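You operate a simulated robot arm through the tools that you are given. There is no shell and no other tool.

The job below is to be done with a simulated robot arm. You get a single attempt, and the scene is never put back.

Task
Seat the green shoe on the post and last it.
Fine: push the post in, green lever to HOLD, press GO for one stroke, then the lever back to FREE.

Only the result counts: the job must be done as asked and must still hold three seconds after the hand-in. Knocking over, shifting, dropping, spilling or breaking anything else fails it.

Robot
A 6-joint arm with a two-finger parallel gripper, fixed in place. Base frame: the origin is on the floor under the middle of its stand, x ahead of it, y to its left, z up. Units: m, degrees, N and s.
With the tool pointing down near the work surface it reaches from about 0.3 to 0.68 m from the base axis. Its first joint turns from -166.0 to 166.0 degrees. Payload 1.57 kg.
The TCP is the grasp point between the finger pads, 0.03 m short of the fingertips. In the tool frame z runs along the fingers and y along their closing line. Largest opening 0.11 m; finger width 0.024, thickness 0.012; the body of the gripper, 0.048 by 0.112 m, starts 0.078 m behind the TCP.
Orientation is told as [roll, pitch, yaw] about the base's x, y, z axes, in that order, counted from this pose: with the fingers straight down and closing along the base's y, the tool's x points along the base's -x, its y along +y and its z along -z.

Tools
- The arm moves only by the tool servo_tool. Its argument "plan" is a list of rows, each an object of numbers (a shift or turn left out is 0, a gripper value left out holds the last): "x", "y", "z": the shift along the base's x, y, z in units of 20 mm (1.0 is 20 mm); "wx", "wy", "wz": the turn, a rotation vector about the base's x, y, z in units of 6 degrees (1.0 is 6 degrees); "claw": the closure in counts, from 0 (fully open) to 255 (shut). In form: [{"x": .., "y": .., "z": .., "wx": .., "wy": .., "wz": .., "claw": ..}, ...]. A call has 1 to 20 rows; each row shifts and turns the commanded pose from where the row before left it. A call with a number of a shift or a turn outside -1 to 1 is refused whole. Each row takes 0.2 s and may step no farther than 0.05 m and 8.6 degrees from the row before; otherwise, or with a gripper value out of range, the whole call is refused. Where a pose cannot be reached the arm comes as near as it can. A force on the tool above 70 N (or 10 N above the force at the start of the call, whichever is more), or a blocked arm, ends the call early, and 0.2 s more pass. Each finger travels about 0.108 m/s and halts on what it meets, pressing with about 23 N; the grip force reading is that of the motor and also rises with nothing between the fingers. The clock runs only during rows and for 0.2 s after the last one: add rows that do not move to give the fingers time. The reply holds the time, the measured pose of the TCP, the force on the tool along the base axes, the opening and the grip force, in the units named above and with some noise, with the torque about the TCP (base axes, N m) and any sound that the robot's microphone picked up, and new pictures: "show" is both (left out), scene, wrist or none.
- Cameras (640 x 400 px; columns grow to the right, rows downward): "scene" is fixed at [0.0493, -0.4981, 1.6318]; the picture's right is [0.83, -0.56, 0.00], its down [-0.27, -0.40, -0.87] and it looks along [0.49, 0.72, -0.48] (base axes); focal length 348 px, centre (320, 200). "wrist" rides on the gripper at [0.07, 0.016, -0.141] in the tool frame; the picture's right is [-0.23, 0.97, 0.00], its down [-0.85, -0.20, -0.48] and it looks along [-0.47, -0.11, 0.88] (tool axes); focal length 222 px, centre (320, 200). There is no depth. A picture from a camera that has moved, and an enlarged one, comes with that camera's place and axes in the base frame and with its lens.
- lift_body(by): moves the trunk up (or, below 0, down) by that many m; the arm rides with it, the base frame stays. It gives what a move gives, with no picture.
- inspect(camera, box): a new picture of the part [left, top, right, bottom] of that camera's present view, enlarged. No time passes.
- finish_job(): hands the job in; it is judged then, once.

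Places have to be worked out from the pictures, the camera data and where the tool is seen. Open the gripper and draw the arm clear of the work before you hand the job in, unless the task says otherwise.

The tools are called after "Emit:" as name(argument=value, ...) on one line, values as JSON. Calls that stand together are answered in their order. servo_tool: Moves the arm, as the interface text tells. Its arguments: {"type":"object","properties":{"plan":{"type":"array","items":{"type":"object","properties":{"x":{"type":"number"},"y":{"type":"number"},"z":{"type":"number"},"wx":{"type":"number"},"wy":{"type":"number"},"wz":{"type":"number"},"claw":{"type":"number"}}}},"show":{"type":"string","enum":["both","scene","wrist","none"]}},"required":["plan"]} The other tools are called the same way: lift_body (by) moves the trunk up or down; inspect (camera, box) takes an enlarged picture of a part of a camera's view; finish_job () hands the job in.

At the start:

```text
time: 0.0
eef_pos: [0.3289, 0.336, 1.2936]
orientation: [0.0, 0.0, 0.1]
contact_force: [-0.6, 0.0, 0.8]
wrist_torque: [0.0, 0.01, 0.03]
gripper_width: 0.1101
grip_force: 0.2
trunk travel left (down, up): [-0.225, 0.365]
```

scene: 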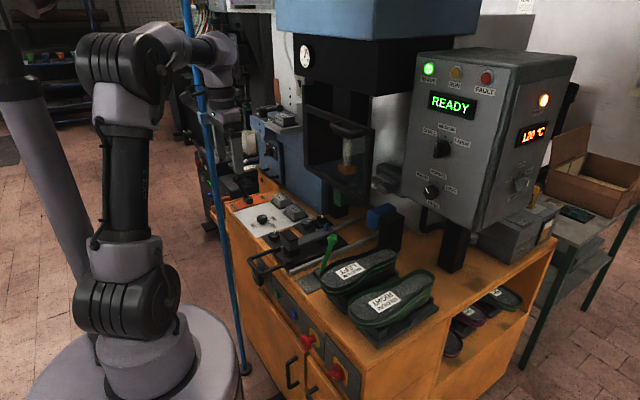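
wrist: 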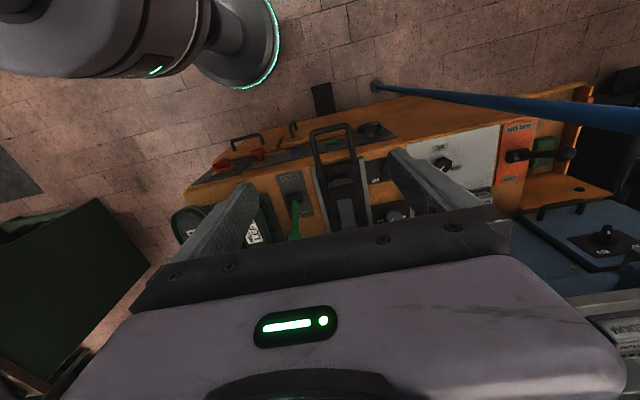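

I start by looking closely at the scene to identify the post, lever, buttons and shoes.

Emit:
inspect(camera="scene", box=[220, 170, 440, 310])

Emit:
inspect(camera="scene", box=[240, 260, 460, 400])

Emit:
inspect(camera="scene", box=[390, 40, 590, 220])

Emit:
inspect(camera="wrist", box=[160, 80, 480, 280])

Emit:
inspect(camera="wrist", box=[400, 80, 640, 260])

```text
2.86 times, centred on (330, 240) of scene
camera zoom: at [0.0493, -0.4981, 1.6318], right [0.83, -0.56, 0.0], down [-0.27, -0.4, -0.87], along [0.49, 0.72, -0.48], focal length 996 px, centre (291, 86)
```

zoom: 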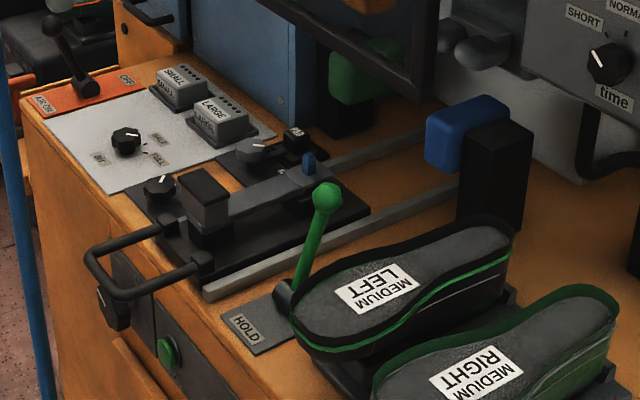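

```text
2.86 times, centred on (350, 330) of scene
camera zoom: at [0.0493, -0.4981, 1.6318], right [0.83, -0.56, 0.0], down [-0.27, -0.4, -0.87], along [0.49, 0.72, -0.48], focal length 996 px, centre (234, -171)
```

zoom: 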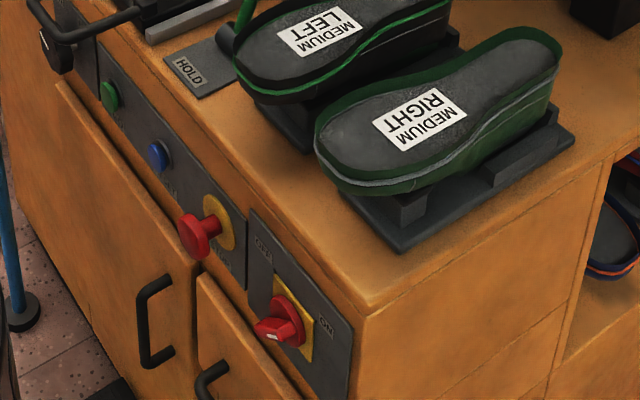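

```text
2.22 times, centred on (490, 130) of scene
camera zoom: at [0.0493, -0.4981, 1.6318], right [0.83, -0.56, 0.0], down [-0.27, -0.4, -0.87], along [0.49, 0.72, -0.48], focal length 774 px, centre (-58, 356)
```

zoom: 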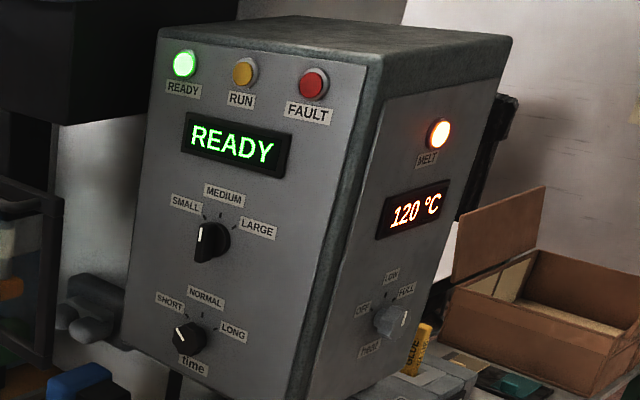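

```text
2.00 times, centred on (320, 180) of wrist
camera zoom: at [0.2595, 0.352, 1.4343], right [0.23, 0.97, 0.0], down [0.85, -0.2, 0.48], along [0.47, -0.11, -0.88], focal length 444 px, centre (320, 240)
```

zoom: 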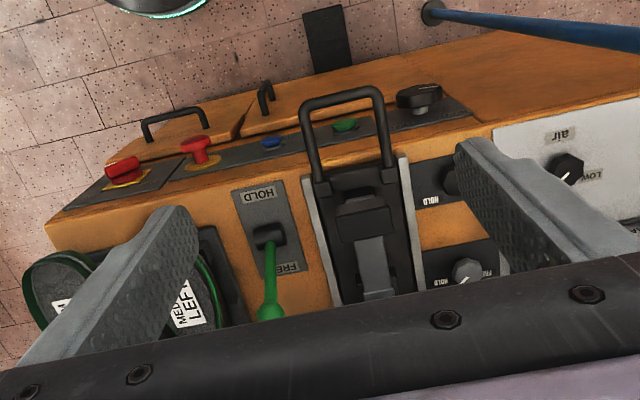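

```text
2.22 times, centred on (520, 170) of wrist
camera zoom: at [0.2595, 0.352, 1.4343], right [0.23, 0.97, 0.0], down [0.85, -0.2, 0.48], along [0.47, -0.11, -0.88], focal length 494 px, centre (-124, 267)
```

zoom: 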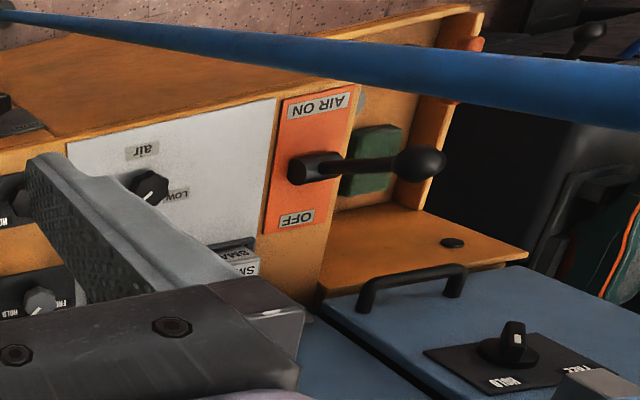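

Let me zoom tighter on the key parts: carriage/post, shoes, panel knobs, and front panel.

Emit:
inspect(camera="scene", box=[225, 190, 315, 250])

Emit:
inspect(camera="scene", box=[245, 215, 345, 285])

Emit:
inspect(camera="scene", box=[410, 115, 490, 215])

Emit:
inspect(camera="scene", box=[265, 280, 375, 400])

Emit:
inspect(camera="scene", box=[320, 240, 460, 350])

Emit:
inspect(camera="scene", box=[290, 80, 420, 240])

Emit:
inspect(camera="wrist", box=[270, 110, 420, 230])

Emit:
inspect(camera="wrist", box=[160, 130, 320, 260])

```text
6.67 times, centred on (270, 220) of scene
camera zoom: at [0.0493, -0.4981, 1.6318], right [0.83, -0.56, 0.0], down [-0.27, -0.4, -0.87], along [0.49, 0.72, -0.48], focal length 2323 px, centre (653, 67)
```

zoom: 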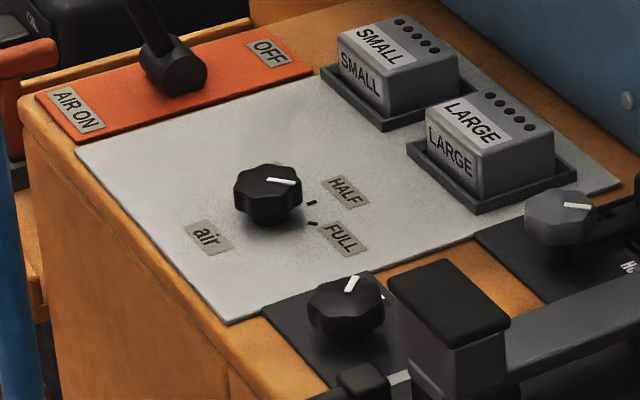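

```text
5.71 times, centred on (295, 250) of scene
camera zoom: at [0.0493, -0.4981, 1.6318], right [0.83, -0.56, 0.0], down [-0.27, -0.4, -0.87], along [0.49, 0.72, -0.48], focal length 1991 px, centre (463, -86)
```

zoom: 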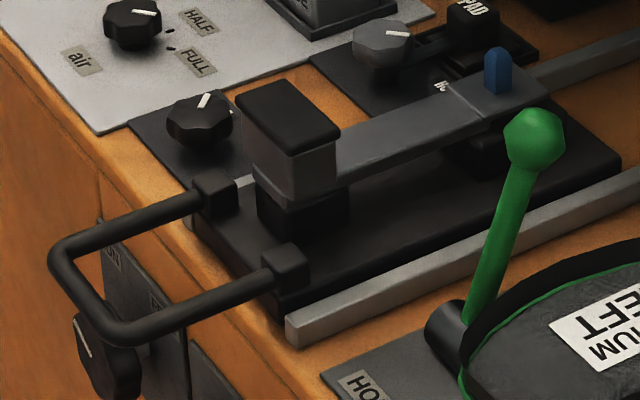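

```text
4.00 times, centred on (450, 165) of scene
camera zoom: at [0.0493, -0.4981, 1.6318], right [0.83, -0.56, 0.0], down [-0.27, -0.4, -0.87], along [0.49, 0.72, -0.48], focal length 1394 px, centre (-200, 340)
```

zoom: 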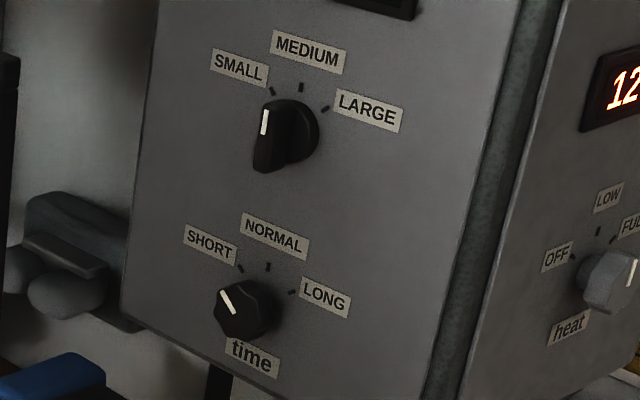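

```text
3.33 times, centred on (320, 340) of scene
camera zoom: at [0.0493, -0.4981, 1.6318], right [0.83, -0.56, 0.0], down [-0.27, -0.4, -0.87], along [0.49, 0.72, -0.48], focal length 1162 px, centre (320, -267)
```

zoom: 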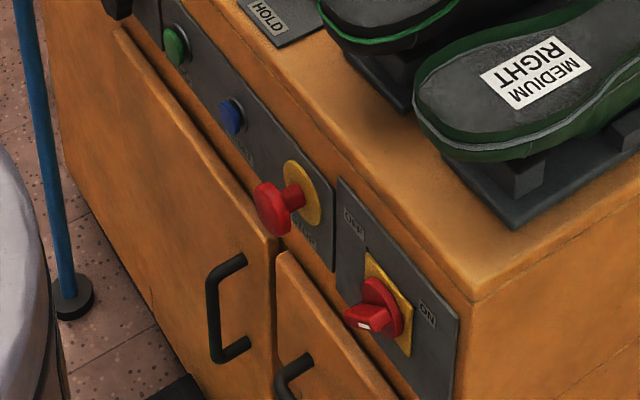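

```text
3.64 times, centred on (390, 295) of scene
camera zoom: at [0.0493, -0.4981, 1.6318], right [0.83, -0.56, 0.0], down [-0.27, -0.4, -0.87], along [0.49, 0.72, -0.48], focal length 1267 px, centre (66, -146)
```

zoom: 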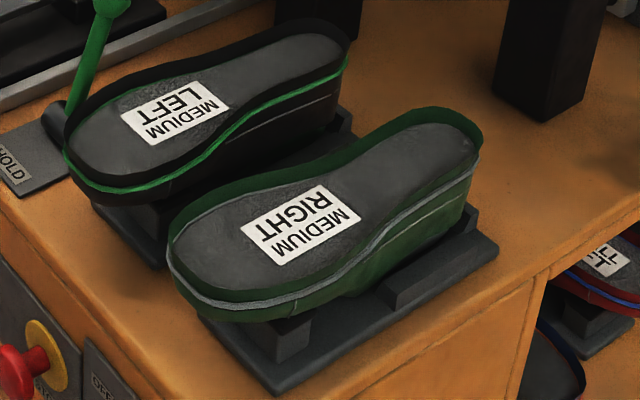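

```text
2.50 times, centred on (355, 160) of scene
camera zoom: at [0.0493, -0.4981, 1.6318], right [0.83, -0.56, 0.0], down [-0.27, -0.4, -0.87], along [0.49, 0.72, -0.48], focal length 871 px, centre (232, 300)
```

zoom: 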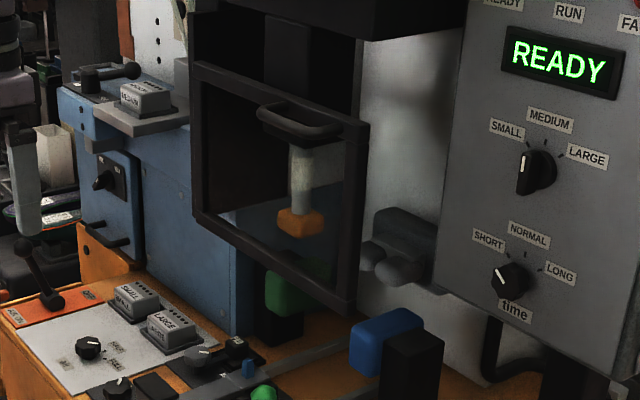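

```text
3.33 times, centred on (345, 170) of wrist
camera zoom: at [0.2595, 0.352, 1.4343], right [0.23, 0.97, 0.0], down [0.85, -0.2, 0.48], along [0.47, -0.11, -0.88], focal length 740 px, centre (237, 300)
```

zoom: 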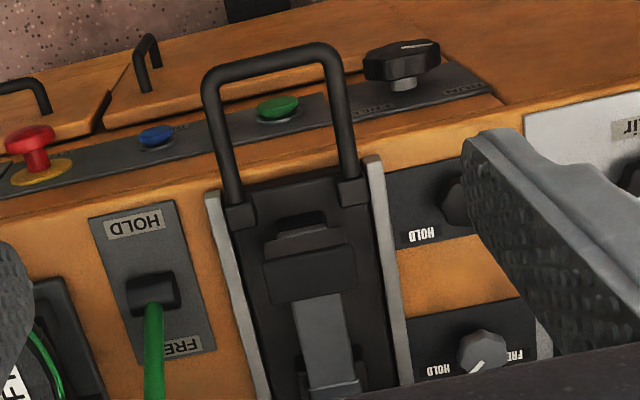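

```text
3.08 times, centred on (240, 195) of wrist
camera zoom: at [0.2595, 0.352, 1.4343], right [0.23, 0.97, 0.0], down [0.85, -0.2, 0.48], along [0.47, -0.11, -0.88], focal length 684 px, centre (566, 215)
```

zoom: 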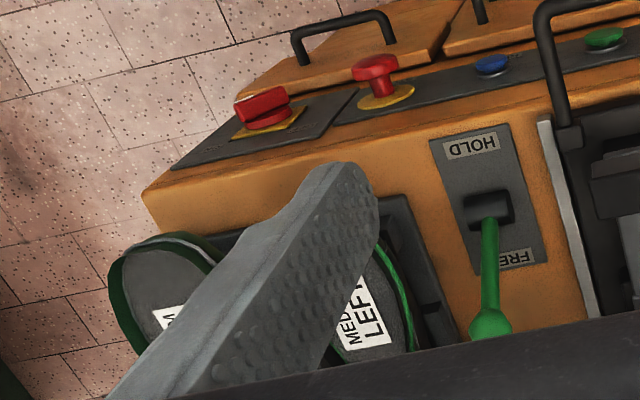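

The table front edge is near x≈0.455, top z≈0.851, and the U-handle bar near (0.367, 0.35, 0.904). I zoom on the front-panel labels to find GO before moving.

Emit:
inspect(camera="scene", box=[250, 260, 300, 292])

Emit:
inspect(camera="scene", box=[265, 285, 325, 325])

Emit:
inspect(camera="scene", box=[290, 320, 370, 400])

Emit:
inspect(camera="wrist", box=[290, 115, 400, 165])

Emit:
inspect(camera="wrist", box=[200, 130, 300, 190])

```text
12.50 times, centred on (275, 276) of scene
camera zoom: at [0.0493, -0.4981, 1.6318], right [0.83, -0.56, 0.0], down [-0.27, -0.4, -0.87], along [0.49, 0.72, -0.48], focal length 4356 px, centre (882, -750)
```

zoom: 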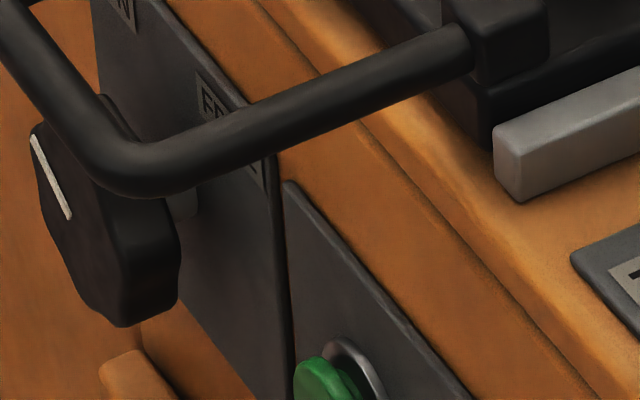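

```text
10.00 times, centred on (295, 305) of scene
camera zoom: at [0.0493, -0.4981, 1.6318], right [0.83, -0.56, 0.0], down [-0.27, -0.4, -0.87], along [0.49, 0.72, -0.48], focal length 3484 px, centre (570, -850)
```

zoom: 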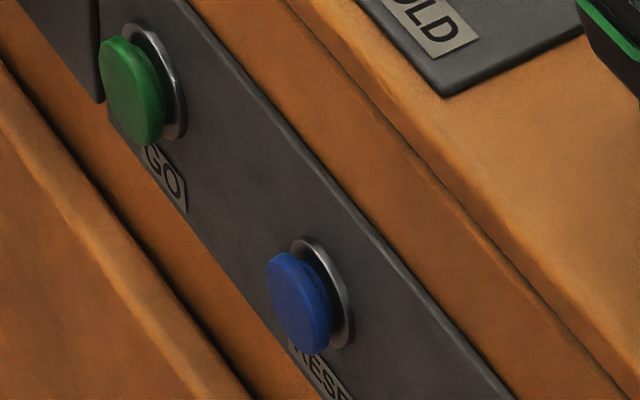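

```text
5.00 times, centred on (330, 360) of scene
camera zoom: at [0.0493, -0.4981, 1.6318], right [0.83, -0.56, 0.0], down [-0.27, -0.4, -0.87], along [0.49, 0.72, -0.48], focal length 1742 px, centre (270, -600)
```

zoom: 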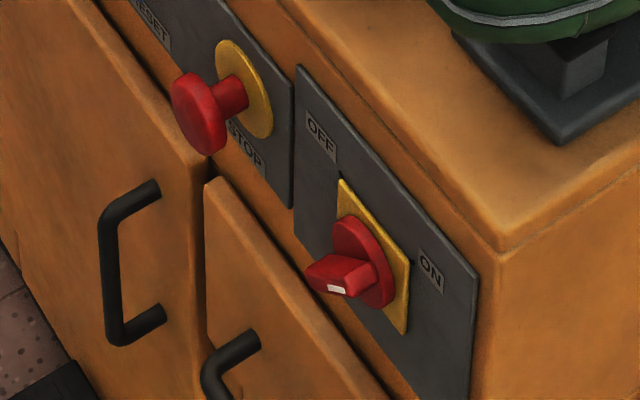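

```text
5.82 times, centred on (345, 140) of wrist
camera zoom: at [0.2595, 0.352, 1.4343], right [0.23, 0.97, 0.0], down [0.85, -0.2, 0.48], along [0.47, -0.11, -0.88], focal length 1292 px, centre (174, 549)
```

zoom: 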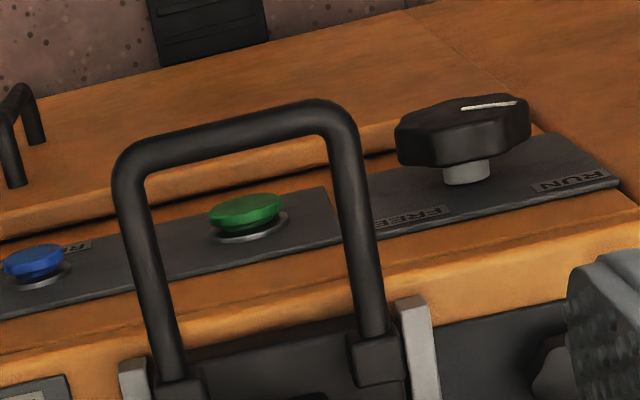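

```text
6.40 times, centred on (250, 160) of wrist
camera zoom: at [0.2595, 0.352, 1.4343], right [0.23, 0.97, 0.0], down [0.85, -0.2, 0.48], along [0.47, -0.11, -0.88], focal length 1422 px, centre (768, 456)
```

zoom: 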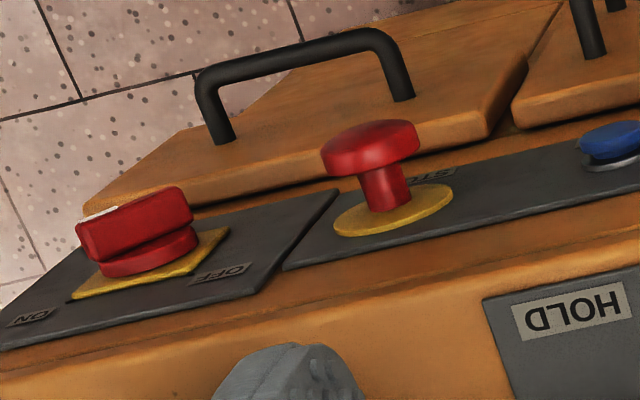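

GO is the green button at about (0.435, 0.349, 0.749) on the front face; lever knob at about (0.58, 0.213, 1.0). I now move the arm at safe height to view the shoes from above with the wrist camera.

Emit:
servo_tool(plan=[{"x": 0.3, "y": -1}, {"x": 0.3, "y": -1}, {"x": 0.3, "y": -1}, {"x": 0.3, "y": -1}, {"x": 0.3, "y": -1}, {"x": 0.3, "y": -1}, {"x": 0.3, "y": -1}, {"x": 0.3, "y": -1}, {"x": 0.3, "y": -1}, {"x": 0.3, "y": -1}, {"x": 0.3, "y": -1}, {"x": 0.3, "y": -1}, {"x": 0.3, "y": -1}, {"x": 0.3, "y": -1}, {"x": 0.3, "y": -1}], show="both")

```text
time: 3.2
eef_pos: [0.4184, 0.0363, 1.2932]
orientation: [0.0, 0.0, 0.0]
contact_force: [-0.9, -0.6, 0.0]
wrist_torque: [0.02, -0.01, -0.01]
gripper_width: 0.1099
grip_force: 0.1
trunk travel left (down, up): [-0.225, 0.365]
camera wrist: at [0.3493, 0.0523, 1.4349], right [0.23, 0.97, 0.0], down [0.85, -0.2, 0.48], along [0.47, -0.11, -0.88], focal length 222 px, centre (320, 200)
```

scene: 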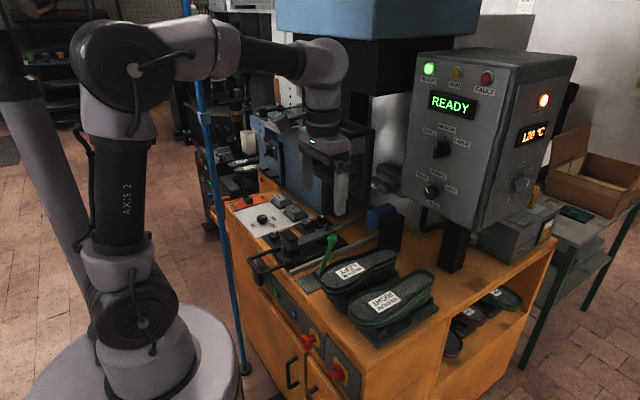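
wrist: 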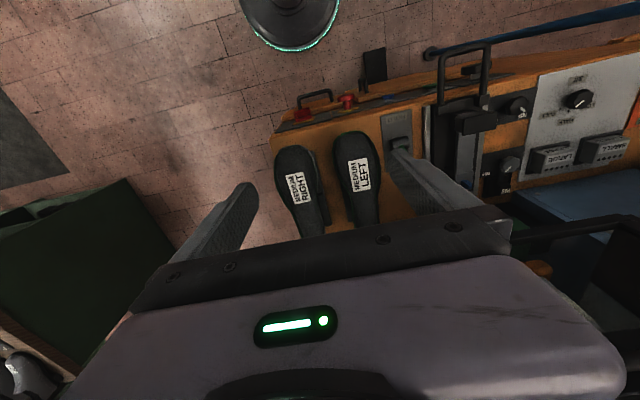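

Both shoes are visible now from above; I zoom in on them and the carriage.

Emit:
inspect(camera="wrist", box=[250, 120, 410, 240])

Emit:
inspect(camera="wrist", box=[400, 30, 640, 220])

Emit:
inspect(camera="wrist", box=[380, 90, 480, 210])

```text
3.33 times, centred on (330, 180) of wrist
camera zoom: at [0.3493, 0.0523, 1.4349], right [0.23, 0.97, 0.0], down [0.85, -0.2, 0.48], along [0.47, -0.11, -0.88], focal length 740 px, centre (287, 267)
```

zoom: 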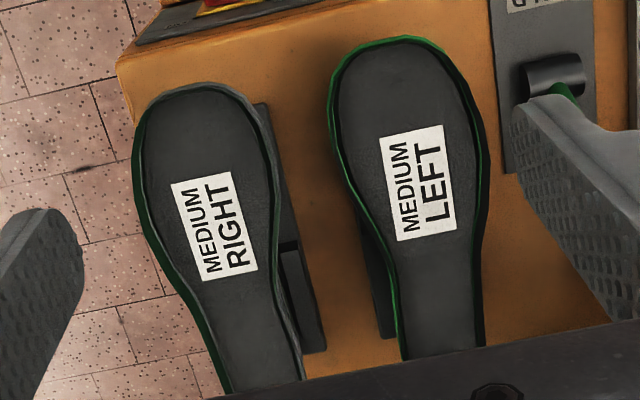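

```text
2.11 times, centred on (520, 125) of wrist
camera zoom: at [0.3493, 0.0523, 1.4349], right [0.23, 0.97, 0.0], down [0.85, -0.2, 0.48], along [0.47, -0.11, -0.88], focal length 468 px, centre (-101, 358)
```

zoom: 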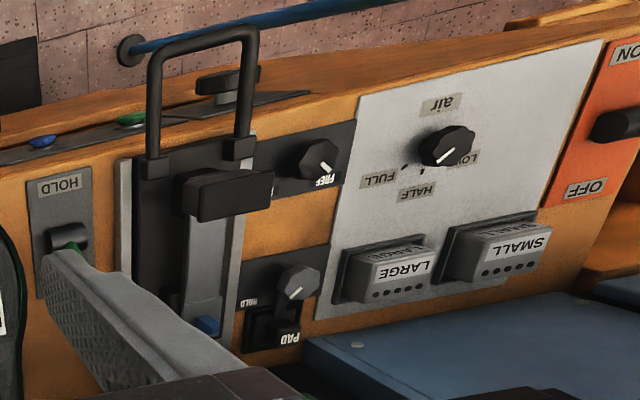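

```text
3.33 times, centred on (430, 150) of wrist
camera zoom: at [0.3493, 0.0523, 1.4349], right [0.23, 0.97, 0.0], down [0.85, -0.2, 0.48], along [0.47, -0.11, -0.88], focal length 740 px, centre (-47, 367)
```

zoom: 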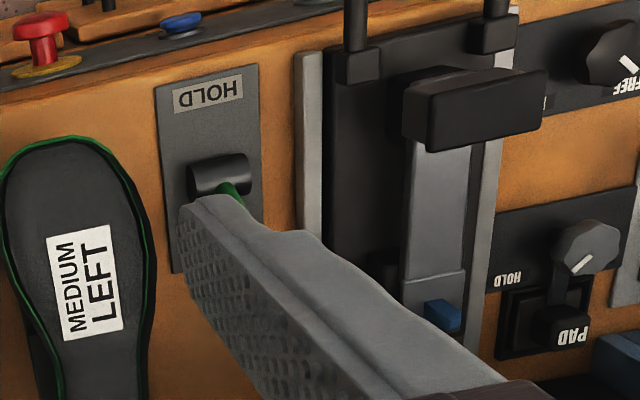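

The green-upper shoe is MEDIUM RIGHT (sole top ≈ z 0.965, centre ≈ (0.595, −0.045)); LEFT is black with green piping. I go to the right side and tilt the tool to view the shoe and stand from the side.

Emit:
servo_tool(plan=[{"y": -1, "z": -0.4, "wx": 0.47}, {"y": -1, "z": -0.4, "wx": 0.47}, {"y": -1, "z": -0.4, "wx": 0.47}, {"y": -1, "z": -0.4, "wx": 0.47}, {"y": -1, "z": -0.4, "wx": 0.47}, {"y": -1, "z": -0.6, "wx": 0.47}, {"y": -1, "z": -0.6, "wx": 0.47}, {"y": -1, "z": -0.6, "wx": 0.47}, {"y": -1, "z": -0.8, "wx": 0.47}, {"y": -1, "z": -0.8, "wx": 0.47}, {"y": -1, "z": -0.8, "wx": 0.47}, {"y": -1, "z": -0.8, "wx": 0.47}, {"y": -1, "z": -0.8, "wx": 0.47}, {"y": -1, "z": -0.8, "wx": 0.47}, {"y": -1, "z": -0.8, "wx": 0.47}, {"y": -1, "z": -0.8, "wx": 0.47}], show="both")

```text
time: 6.6
eef_pos: [0.4198, -0.2849, 1.0897]
orientation: [45.1, 0.0, 0.0]
contact_force: [-0.2, -0.3, 0.7]
wrist_torque: [0.0, 0.03, 0.0]
gripper_width: 0.1102
grip_force: 0.0
trunk travel left (down, up): [-0.225, 0.365]
camera wrist: at [0.3493, -0.3738, 1.1999], right [0.23, 0.69, 0.69], down [0.86, -0.48, 0.2], along [0.47, 0.55, -0.7], focal length 222 px, centre (320, 200)
```

scene: 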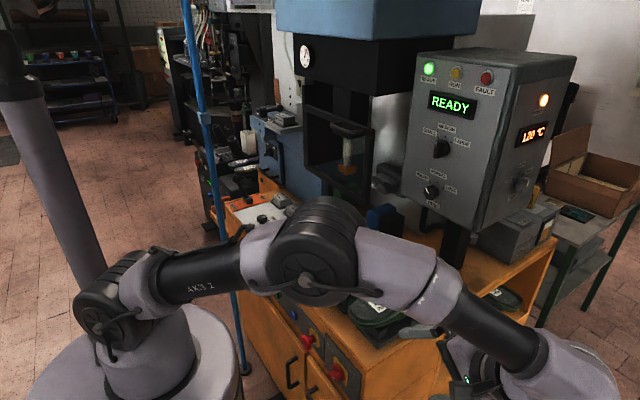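
wrist: 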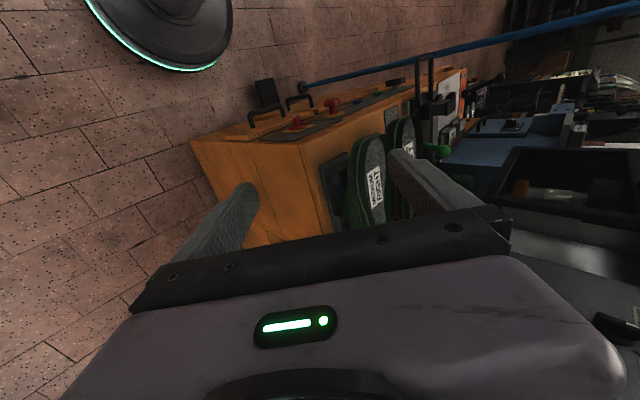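

I zoom into the shoe side view and the rest of the bench from here.

Emit:
inspect(camera="wrist", box=[300, 110, 460, 240])

Emit:
inspect(camera="wrist", box=[380, 60, 540, 170])

Emit:
inspect(camera="wrist", box=[420, 100, 640, 260])

```text
3.08 times, centred on (380, 175) of wrist
camera zoom: at [0.3493, -0.3738, 1.1999], right [0.23, 0.69, 0.69], down [0.86, -0.48, 0.2], along [0.47, 0.55, -0.7], focal length 684 px, centre (135, 277)
```

zoom: 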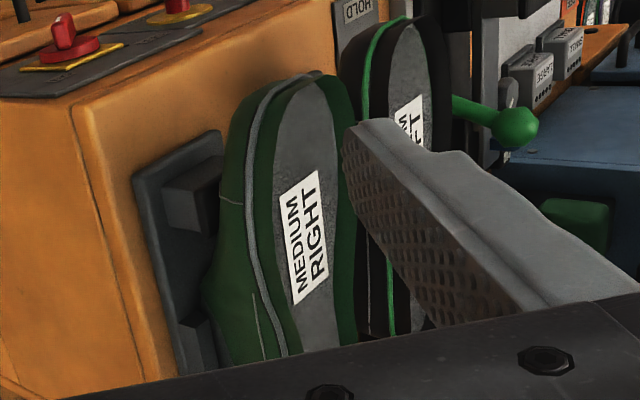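

```text
3.64 times, centred on (460, 115) of wrist
camera zoom: at [0.3493, -0.3738, 1.1999], right [0.23, 0.69, 0.69], down [0.86, -0.48, 0.2], along [0.47, 0.55, -0.7], focal length 808 px, centre (-189, 509)
```

zoom: 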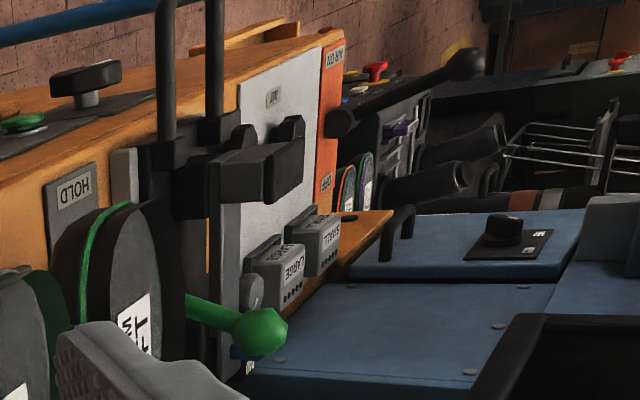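

```text
2.50 times, centred on (530, 180) of wrist
camera zoom: at [0.3493, -0.3738, 1.1999], right [0.23, 0.69, 0.69], down [0.86, -0.48, 0.2], along [0.47, 0.55, -0.7], focal length 555 px, centre (-205, 250)
```

zoom: 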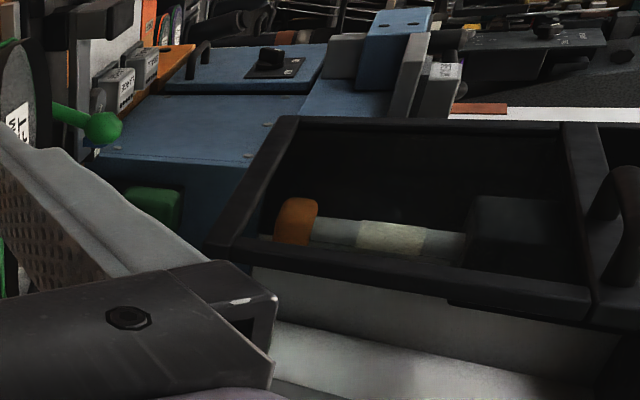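

The stand's toe block and the deeper heel part of the shoe are visible. I lower and tilt further for a more horizontal side view of the shoe on its stand.

Emit:
servo_tool(plan=[{"y": -0.5, "z": -0.4, "wx": 0.7}, {"y": -0.5, "z": -0.4, "wx": 0.7}, {"y": -0.5, "z": -0.4, "wx": 0.7}, {"y": -0.5, "z": -0.4, "wx": 0.7}, {"y": -0.3, "z": -0.4, "wx": 0.7}, {"y": -0.3, "z": -0.4, "wx": 0.7}, {"y": -0.3, "z": -0.4}], show="both")

```text
time: 8.2
eef_pos: [0.3918, -0.2899, 1.03]
orientation: [70.1, 0.0, 0.0]
contact_force: [0.3, -0.7, 0.0]
wrist_torque: [-0.01, -0.03, -0.05]
gripper_width: 0.1101
grip_force: 0.1
out of reach, approached as far as the arm can: row 4, 5, 6, 7
trunk travel left (down, up): [-0.225, 0.365]
camera wrist: at [0.322, -0.4175, 1.0919], right [0.23, 0.33, 0.92], down [0.85, -0.52, -0.03], along [0.47, 0.79, -0.4], focal length 222 px, centre (320, 200)
```

scene: 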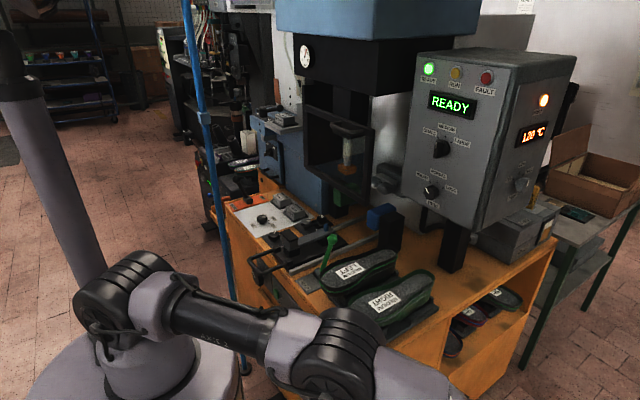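
wrist: 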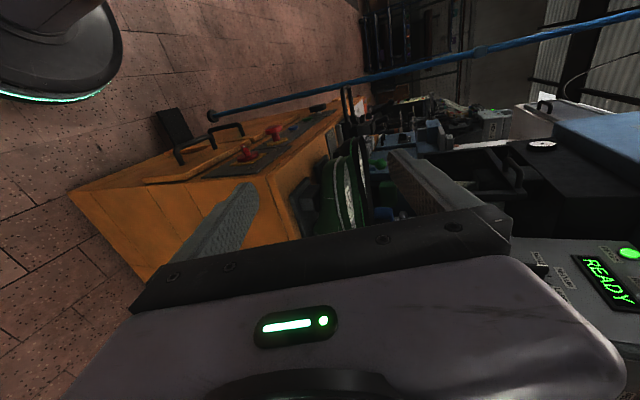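

Emit:
inspect(camera="wrist", box=[270, 130, 400, 240])

Emit:
inspect(camera="wrist", box=[340, 80, 500, 200])

Emit:
inspect(camera="scene", box=[330, 240, 460, 345])

```text
3.64 times, centred on (335, 185) of wrist
camera zoom: at [0.322, -0.4175, 1.0919], right [0.23, 0.33, 0.92], down [0.85, -0.52, -0.03], along [0.47, 0.79, -0.4], focal length 808 px, centre (266, 254)
```

zoom: 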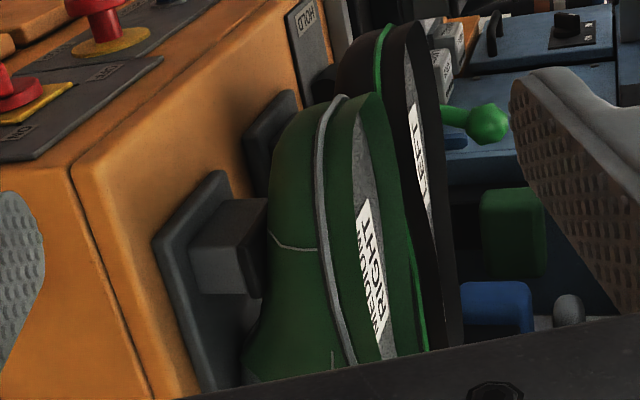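

```text
3.33 times, centred on (420, 140) of wrist
camera zoom: at [0.322, -0.4175, 1.0919], right [0.23, 0.33, 0.92], down [0.85, -0.52, -0.03], along [0.47, 0.79, -0.4], focal length 740 px, centre (-13, 400)
```

zoom: 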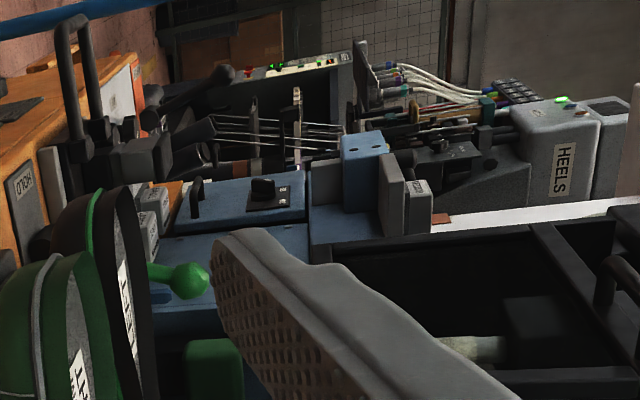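

```text
3.81 times, centred on (395, 292) of scene
camera zoom: at [0.0493, -0.4981, 1.6318], right [0.83, -0.56, 0.0], down [-0.27, -0.4, -0.87], along [0.49, 0.72, -0.48], focal length 1327 px, centre (34, -152)
```

zoom: 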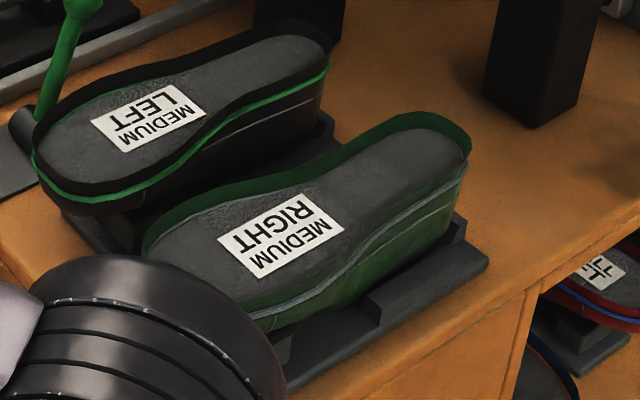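

The stand has a toe block with a black pad just like the post, and the press guard's lower edge is at z≈1.10 (x≈0.69), so a shoe on the post passes under it. I raise and un-tilt, then go view the post closely.

Emit:
servo_tool(plan=[{"z": 1, "wx": -0.9}, {"z": 1, "wx": -0.9}, {"z": 1, "wx": -0.9}, {"z": 1, "wx": -0.9, "y": 0.5}, {"z": 1, "wx": -0.9, "y": 1}, {"z": 1, "wx": -0.9, "y": 1}, {"z": 1, "wx": -0.9, "y": 1}, {"z": 1, "wx": -0.9, "y": 1}, {"z": 1, "wx": -0.9, "y": 1}, {"z": 0.5, "wx": -0.9, "y": 1}, {"wx": -0.9, "y": 1}, {"wx": -0.9, "y": 1}, {"wx": -0.88, "y": 1}, {"y": 1}, {"y": 1}, {"y": 1}, {"y": 1}, {"y": 1}, {"y": 1}, {"y": 1}], show="none")

```text
time: 12.4
eef_pos: [0.3912, 0.041, 1.2188]
orientation: [0.2, 0.0, 0.0]
contact_force: [-0.3, 0.1, -0.7]
wrist_torque: [-0.02, 0.02, -0.01]
gripper_width: 0.11
grip_force: 0.2
trunk travel left (down, up): [-0.225, 0.365]
```

At (0.391, 0.041, 1.219), tool vertical again. I continue to a viewing pose above the carriage, at about y=0.33.

Emit:
servo_tool(plan=[{"y": 1, "x": 0.1}, {"y": 1, "x": 0.1}, {"y": 1, "x": 0.1}, {"y": 1, "x": 0.1}, {"y": 1, "x": 0.1}, {"y": 1, "x": 0.1}, {"y": 1, "x": 0.1}, {"y": 1, "x": 0.1}, {"y": 1, "x": 0.1}, {"y": 1, "x": 0.1}, {"y": 1, "x": 0.1}, {"y": 1, "x": 0.1}, {"y": 1, "x": 0.1}, {"y": 1, "x": 0.1}], show="wrist")

Emit:
inspect(camera="wrist", box=[240, 80, 400, 240])

Emit:
inspect(camera="wrist", box=[380, 80, 540, 240])

```text
time: 15.4
eef_pos: [0.4207, 0.3213, 1.2192]
orientation: [0.1, 0.0, -0.1]
contact_force: [0.3, 1.2, 0.7]
wrist_torque: [-0.01, 0.03, -0.01]
gripper_width: 0.11
grip_force: 0.0
trunk travel left (down, up): [-0.225, 0.365]
camera wrist: at [0.3502, 0.3364, 1.36], right [0.23, 0.97, 0.0], down [0.85, -0.2, 0.48], along [0.47, -0.11, -0.88], focal length 222 px, centre (320, 200)
```

wrist: 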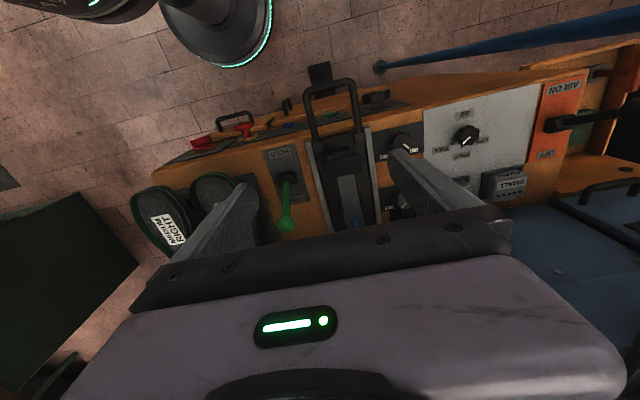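

```text
2.50 times, centred on (320, 160) of wrist
camera zoom: at [0.3502, 0.3364, 1.36], right [0.23, 0.97, 0.0], down [0.85, -0.2, 0.48], along [0.47, -0.11, -0.88], focal length 555 px, centre (320, 300)
```

zoom: 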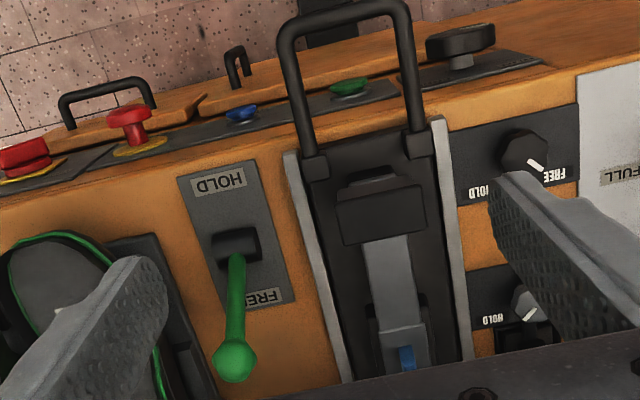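

```text
2.50 times, centred on (460, 160) of wrist
camera zoom: at [0.3502, 0.3364, 1.36], right [0.23, 0.97, 0.0], down [0.85, -0.2, 0.48], along [0.47, -0.11, -0.88], focal length 555 px, centre (-30, 300)
```

zoom: 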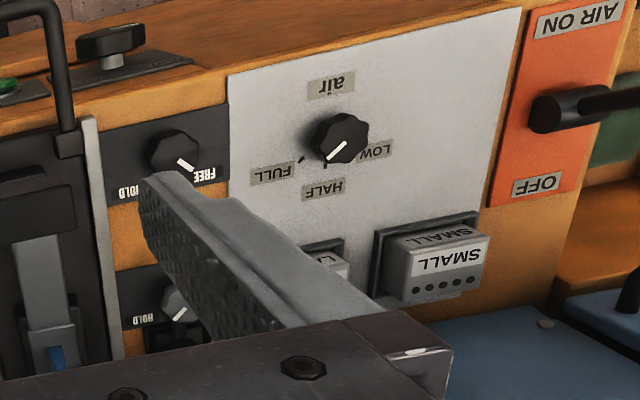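

I zoom deeper on the post parts (front pad, beam, blue pin) and the green lever to measure them.

Emit:
inspect(camera="wrist", box=[310, 140, 380, 230])

Emit:
inspect(camera="wrist", box=[260, 140, 320, 240])

Emit:
inspect(camera="scene", box=[265, 205, 345, 270])

Emit:
inspect(camera="wrist", box=[270, 60, 420, 150])

```text
4.44 times, centred on (345, 185) of wrist
camera zoom: at [0.3502, 0.3364, 1.36], right [0.23, 0.97, 0.0], down [0.85, -0.2, 0.48], along [0.47, -0.11, -0.88], focal length 987 px, centre (209, 267)
```

zoom: 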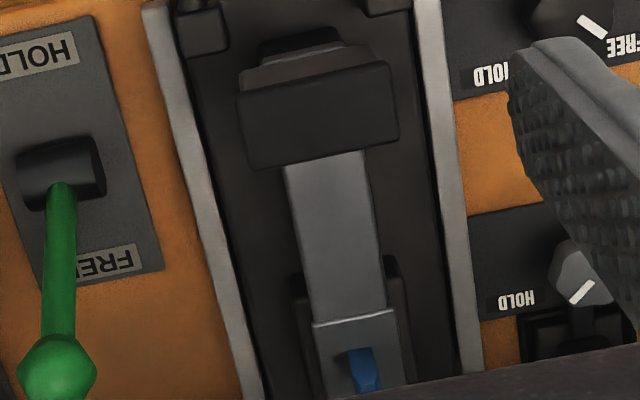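

```text
4.00 times, centred on (290, 190) of wrist
camera zoom: at [0.3502, 0.3364, 1.36], right [0.23, 0.97, 0.0], down [0.85, -0.2, 0.48], along [0.47, -0.11, -0.88], focal length 888 px, centre (440, 240)
```

zoom: 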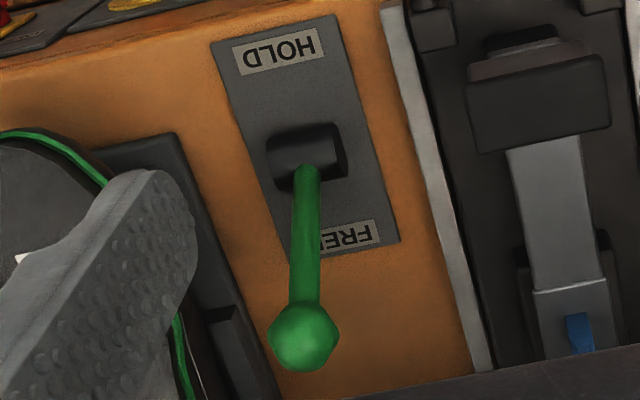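

```text
6.15 times, centred on (305, 238) of scene
camera zoom: at [0.0493, -0.4981, 1.6318], right [0.83, -0.56, 0.0], down [-0.27, -0.4, -0.87], along [0.49, 0.72, -0.48], focal length 2144 px, centre (412, -31)
```

zoom: 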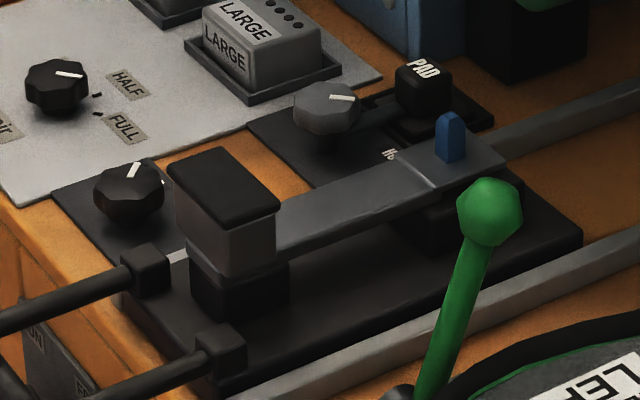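

```text
4.27 times, centred on (345, 105) of wrist
camera zoom: at [0.3502, 0.3364, 1.36], right [0.23, 0.97, 0.0], down [0.85, -0.2, 0.48], along [0.47, -0.11, -0.88], focal length 948 px, centre (213, 605)
```

zoom: 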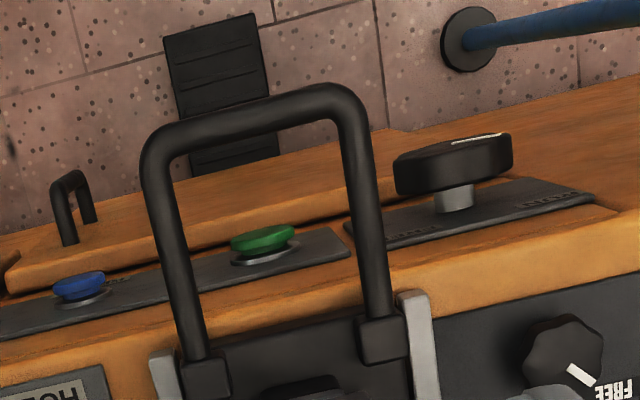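

Post measured: toe pad centre ≈ (0.5005, 0.3487), top z≈0.966; heel pin ≈ (0.652, 0.349), plate z≈0.932, pin top ≈0.961. Now I go above the green shoe, farther out in x, to see its full outline between the fingers.

Emit:
servo_tool(plan=[{"y": -1}, {"y": -1}, {"y": -1}, {"y": -1}, {"y": -1}, {"y": -1, "x": 0.3}, {"y": -1, "x": 0.3}, {"y": -1, "x": 0.5}, {"y": -1, "x": 0.5}, {"y": -1, "x": 0.6}, {"y": -1, "x": 0.6}, {"y": -1, "x": 0.6}, {"y": -1, "x": 0.6}, {"y": -1, "x": 0.6}, {"y": -1, "x": 0.6}, {"y": -1, "x": 0.6}, {"y": -1, "x": 0.6}, {"y": -1, "x": 0.6}], show="both")

Emit:
inspect(camera="wrist", box=[220, 40, 420, 240])

```text
time: 19.2
eef_pos: [0.561, -0.0391, 1.2188]
orientation: [0.2, 0.0, 0.0]
contact_force: [-0.4, 0.2, 0.3]
wrist_torque: [0.03, 0.02, -0.03]
gripper_width: 0.11
grip_force: 0.2
trunk travel left (down, up): [-0.225, 0.365]
camera wrist: at [0.4921, -0.0231, 1.3586], right [0.23, 0.97, 0.0], down [0.86, -0.2, 0.48], along [0.47, -0.1, -0.88], focal length 222 px, centre (320, 200)
```

scene: 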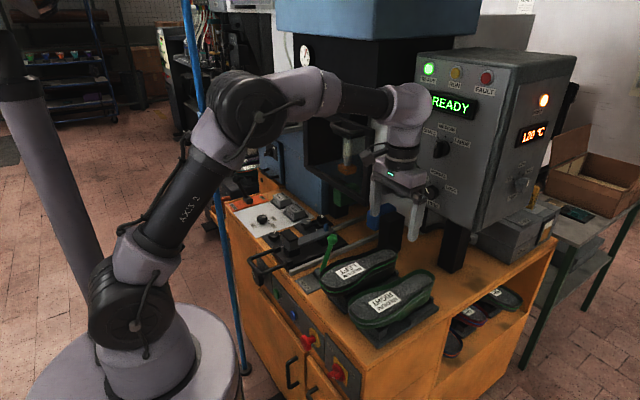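
wrist: 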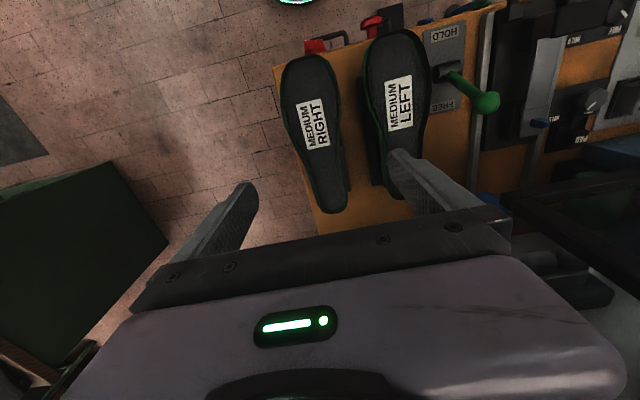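

```text
2.00 times, centred on (320, 140) of wrist
camera zoom: at [0.4921, -0.0231, 1.3586], right [0.23, 0.97, 0.0], down [0.86, -0.2, 0.48], along [0.47, -0.1, -0.88], focal length 444 px, centre (320, 320)
```

zoom: 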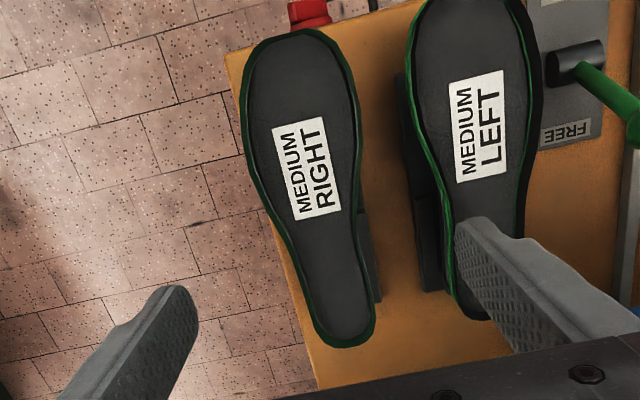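

The full green shoe outline is visible. I zoom on it for measurement.

Emit:
inspect(camera="wrist", box=[270, 40, 360, 130])

Emit:
inspect(camera="wrist", box=[270, 125, 370, 225])

```text
4.44 times, centred on (315, 85) of wrist
camera zoom: at [0.4921, -0.0231, 1.3586], right [0.23, 0.97, 0.0], down [0.86, -0.2, 0.48], along [0.47, -0.1, -0.88], focal length 987 px, centre (342, 711)
```

zoom: 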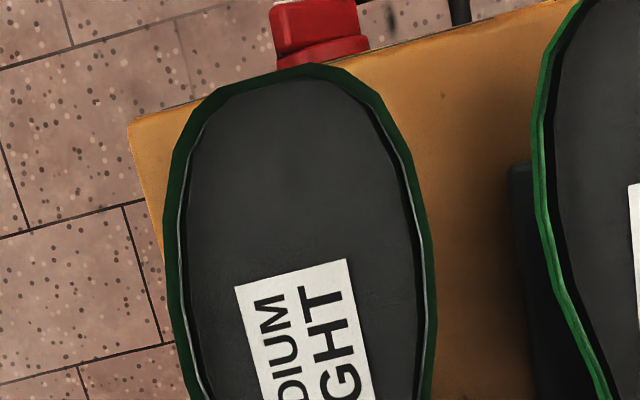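

```text
4.00 times, centred on (320, 175) of wrist
camera zoom: at [0.4921, -0.0231, 1.3586], right [0.23, 0.97, 0.0], down [0.86, -0.2, 0.48], along [0.47, -0.1, -0.88], focal length 888 px, centre (320, 300)
```

zoom: 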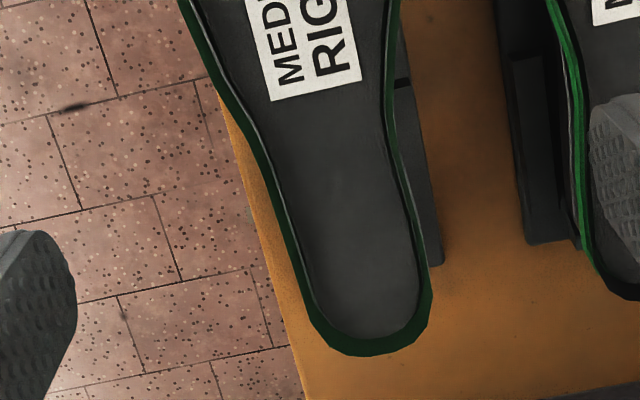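

Outline computed: waist at x≈0.635 is ~0.062 wide with near-parallel sides (y ≈ −0.079…−0.018), centre y≈−0.0485. I check the press guard frame geometry, since the wrist must work close to it when placing.

Emit:
inspect(camera="wrist", box=[440, 60, 640, 300])

Emit:
inspect(camera="scene", box=[280, 90, 420, 260])

Emit:
inspect(camera="scene", box=[330, 60, 450, 240])

```text
1.67 times, centred on (540, 180) of wrist
camera zoom: at [0.4921, -0.0231, 1.3586], right [0.23, 0.97, 0.0], down [0.86, -0.2, 0.48], along [0.47, -0.1, -0.88], focal length 370 px, centre (-47, 233)
```

zoom: 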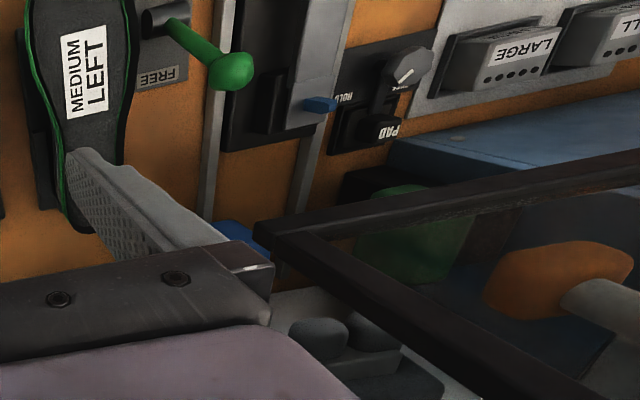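

```text
2.35 times, centred on (350, 175) of scene
camera zoom: at [0.0493, -0.4981, 1.6318], right [0.83, -0.56, 0.0], down [-0.27, -0.4, -0.87], along [0.49, 0.72, -0.48], focal length 820 px, centre (249, 259)
```

zoom: 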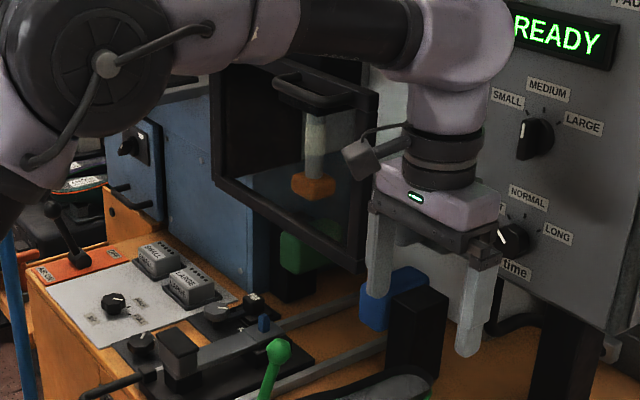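

```text
2.22 times, centred on (390, 150) of scene
camera zoom: at [0.0493, -0.4981, 1.6318], right [0.83, -0.56, 0.0], down [-0.27, -0.4, -0.87], along [0.49, 0.72, -0.48], focal length 774 px, centre (164, 311)
```

zoom: 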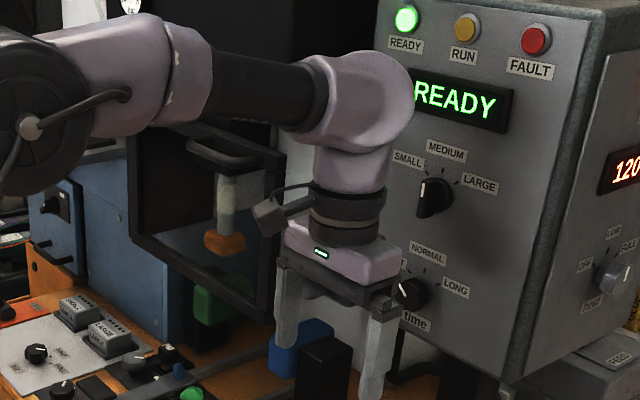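

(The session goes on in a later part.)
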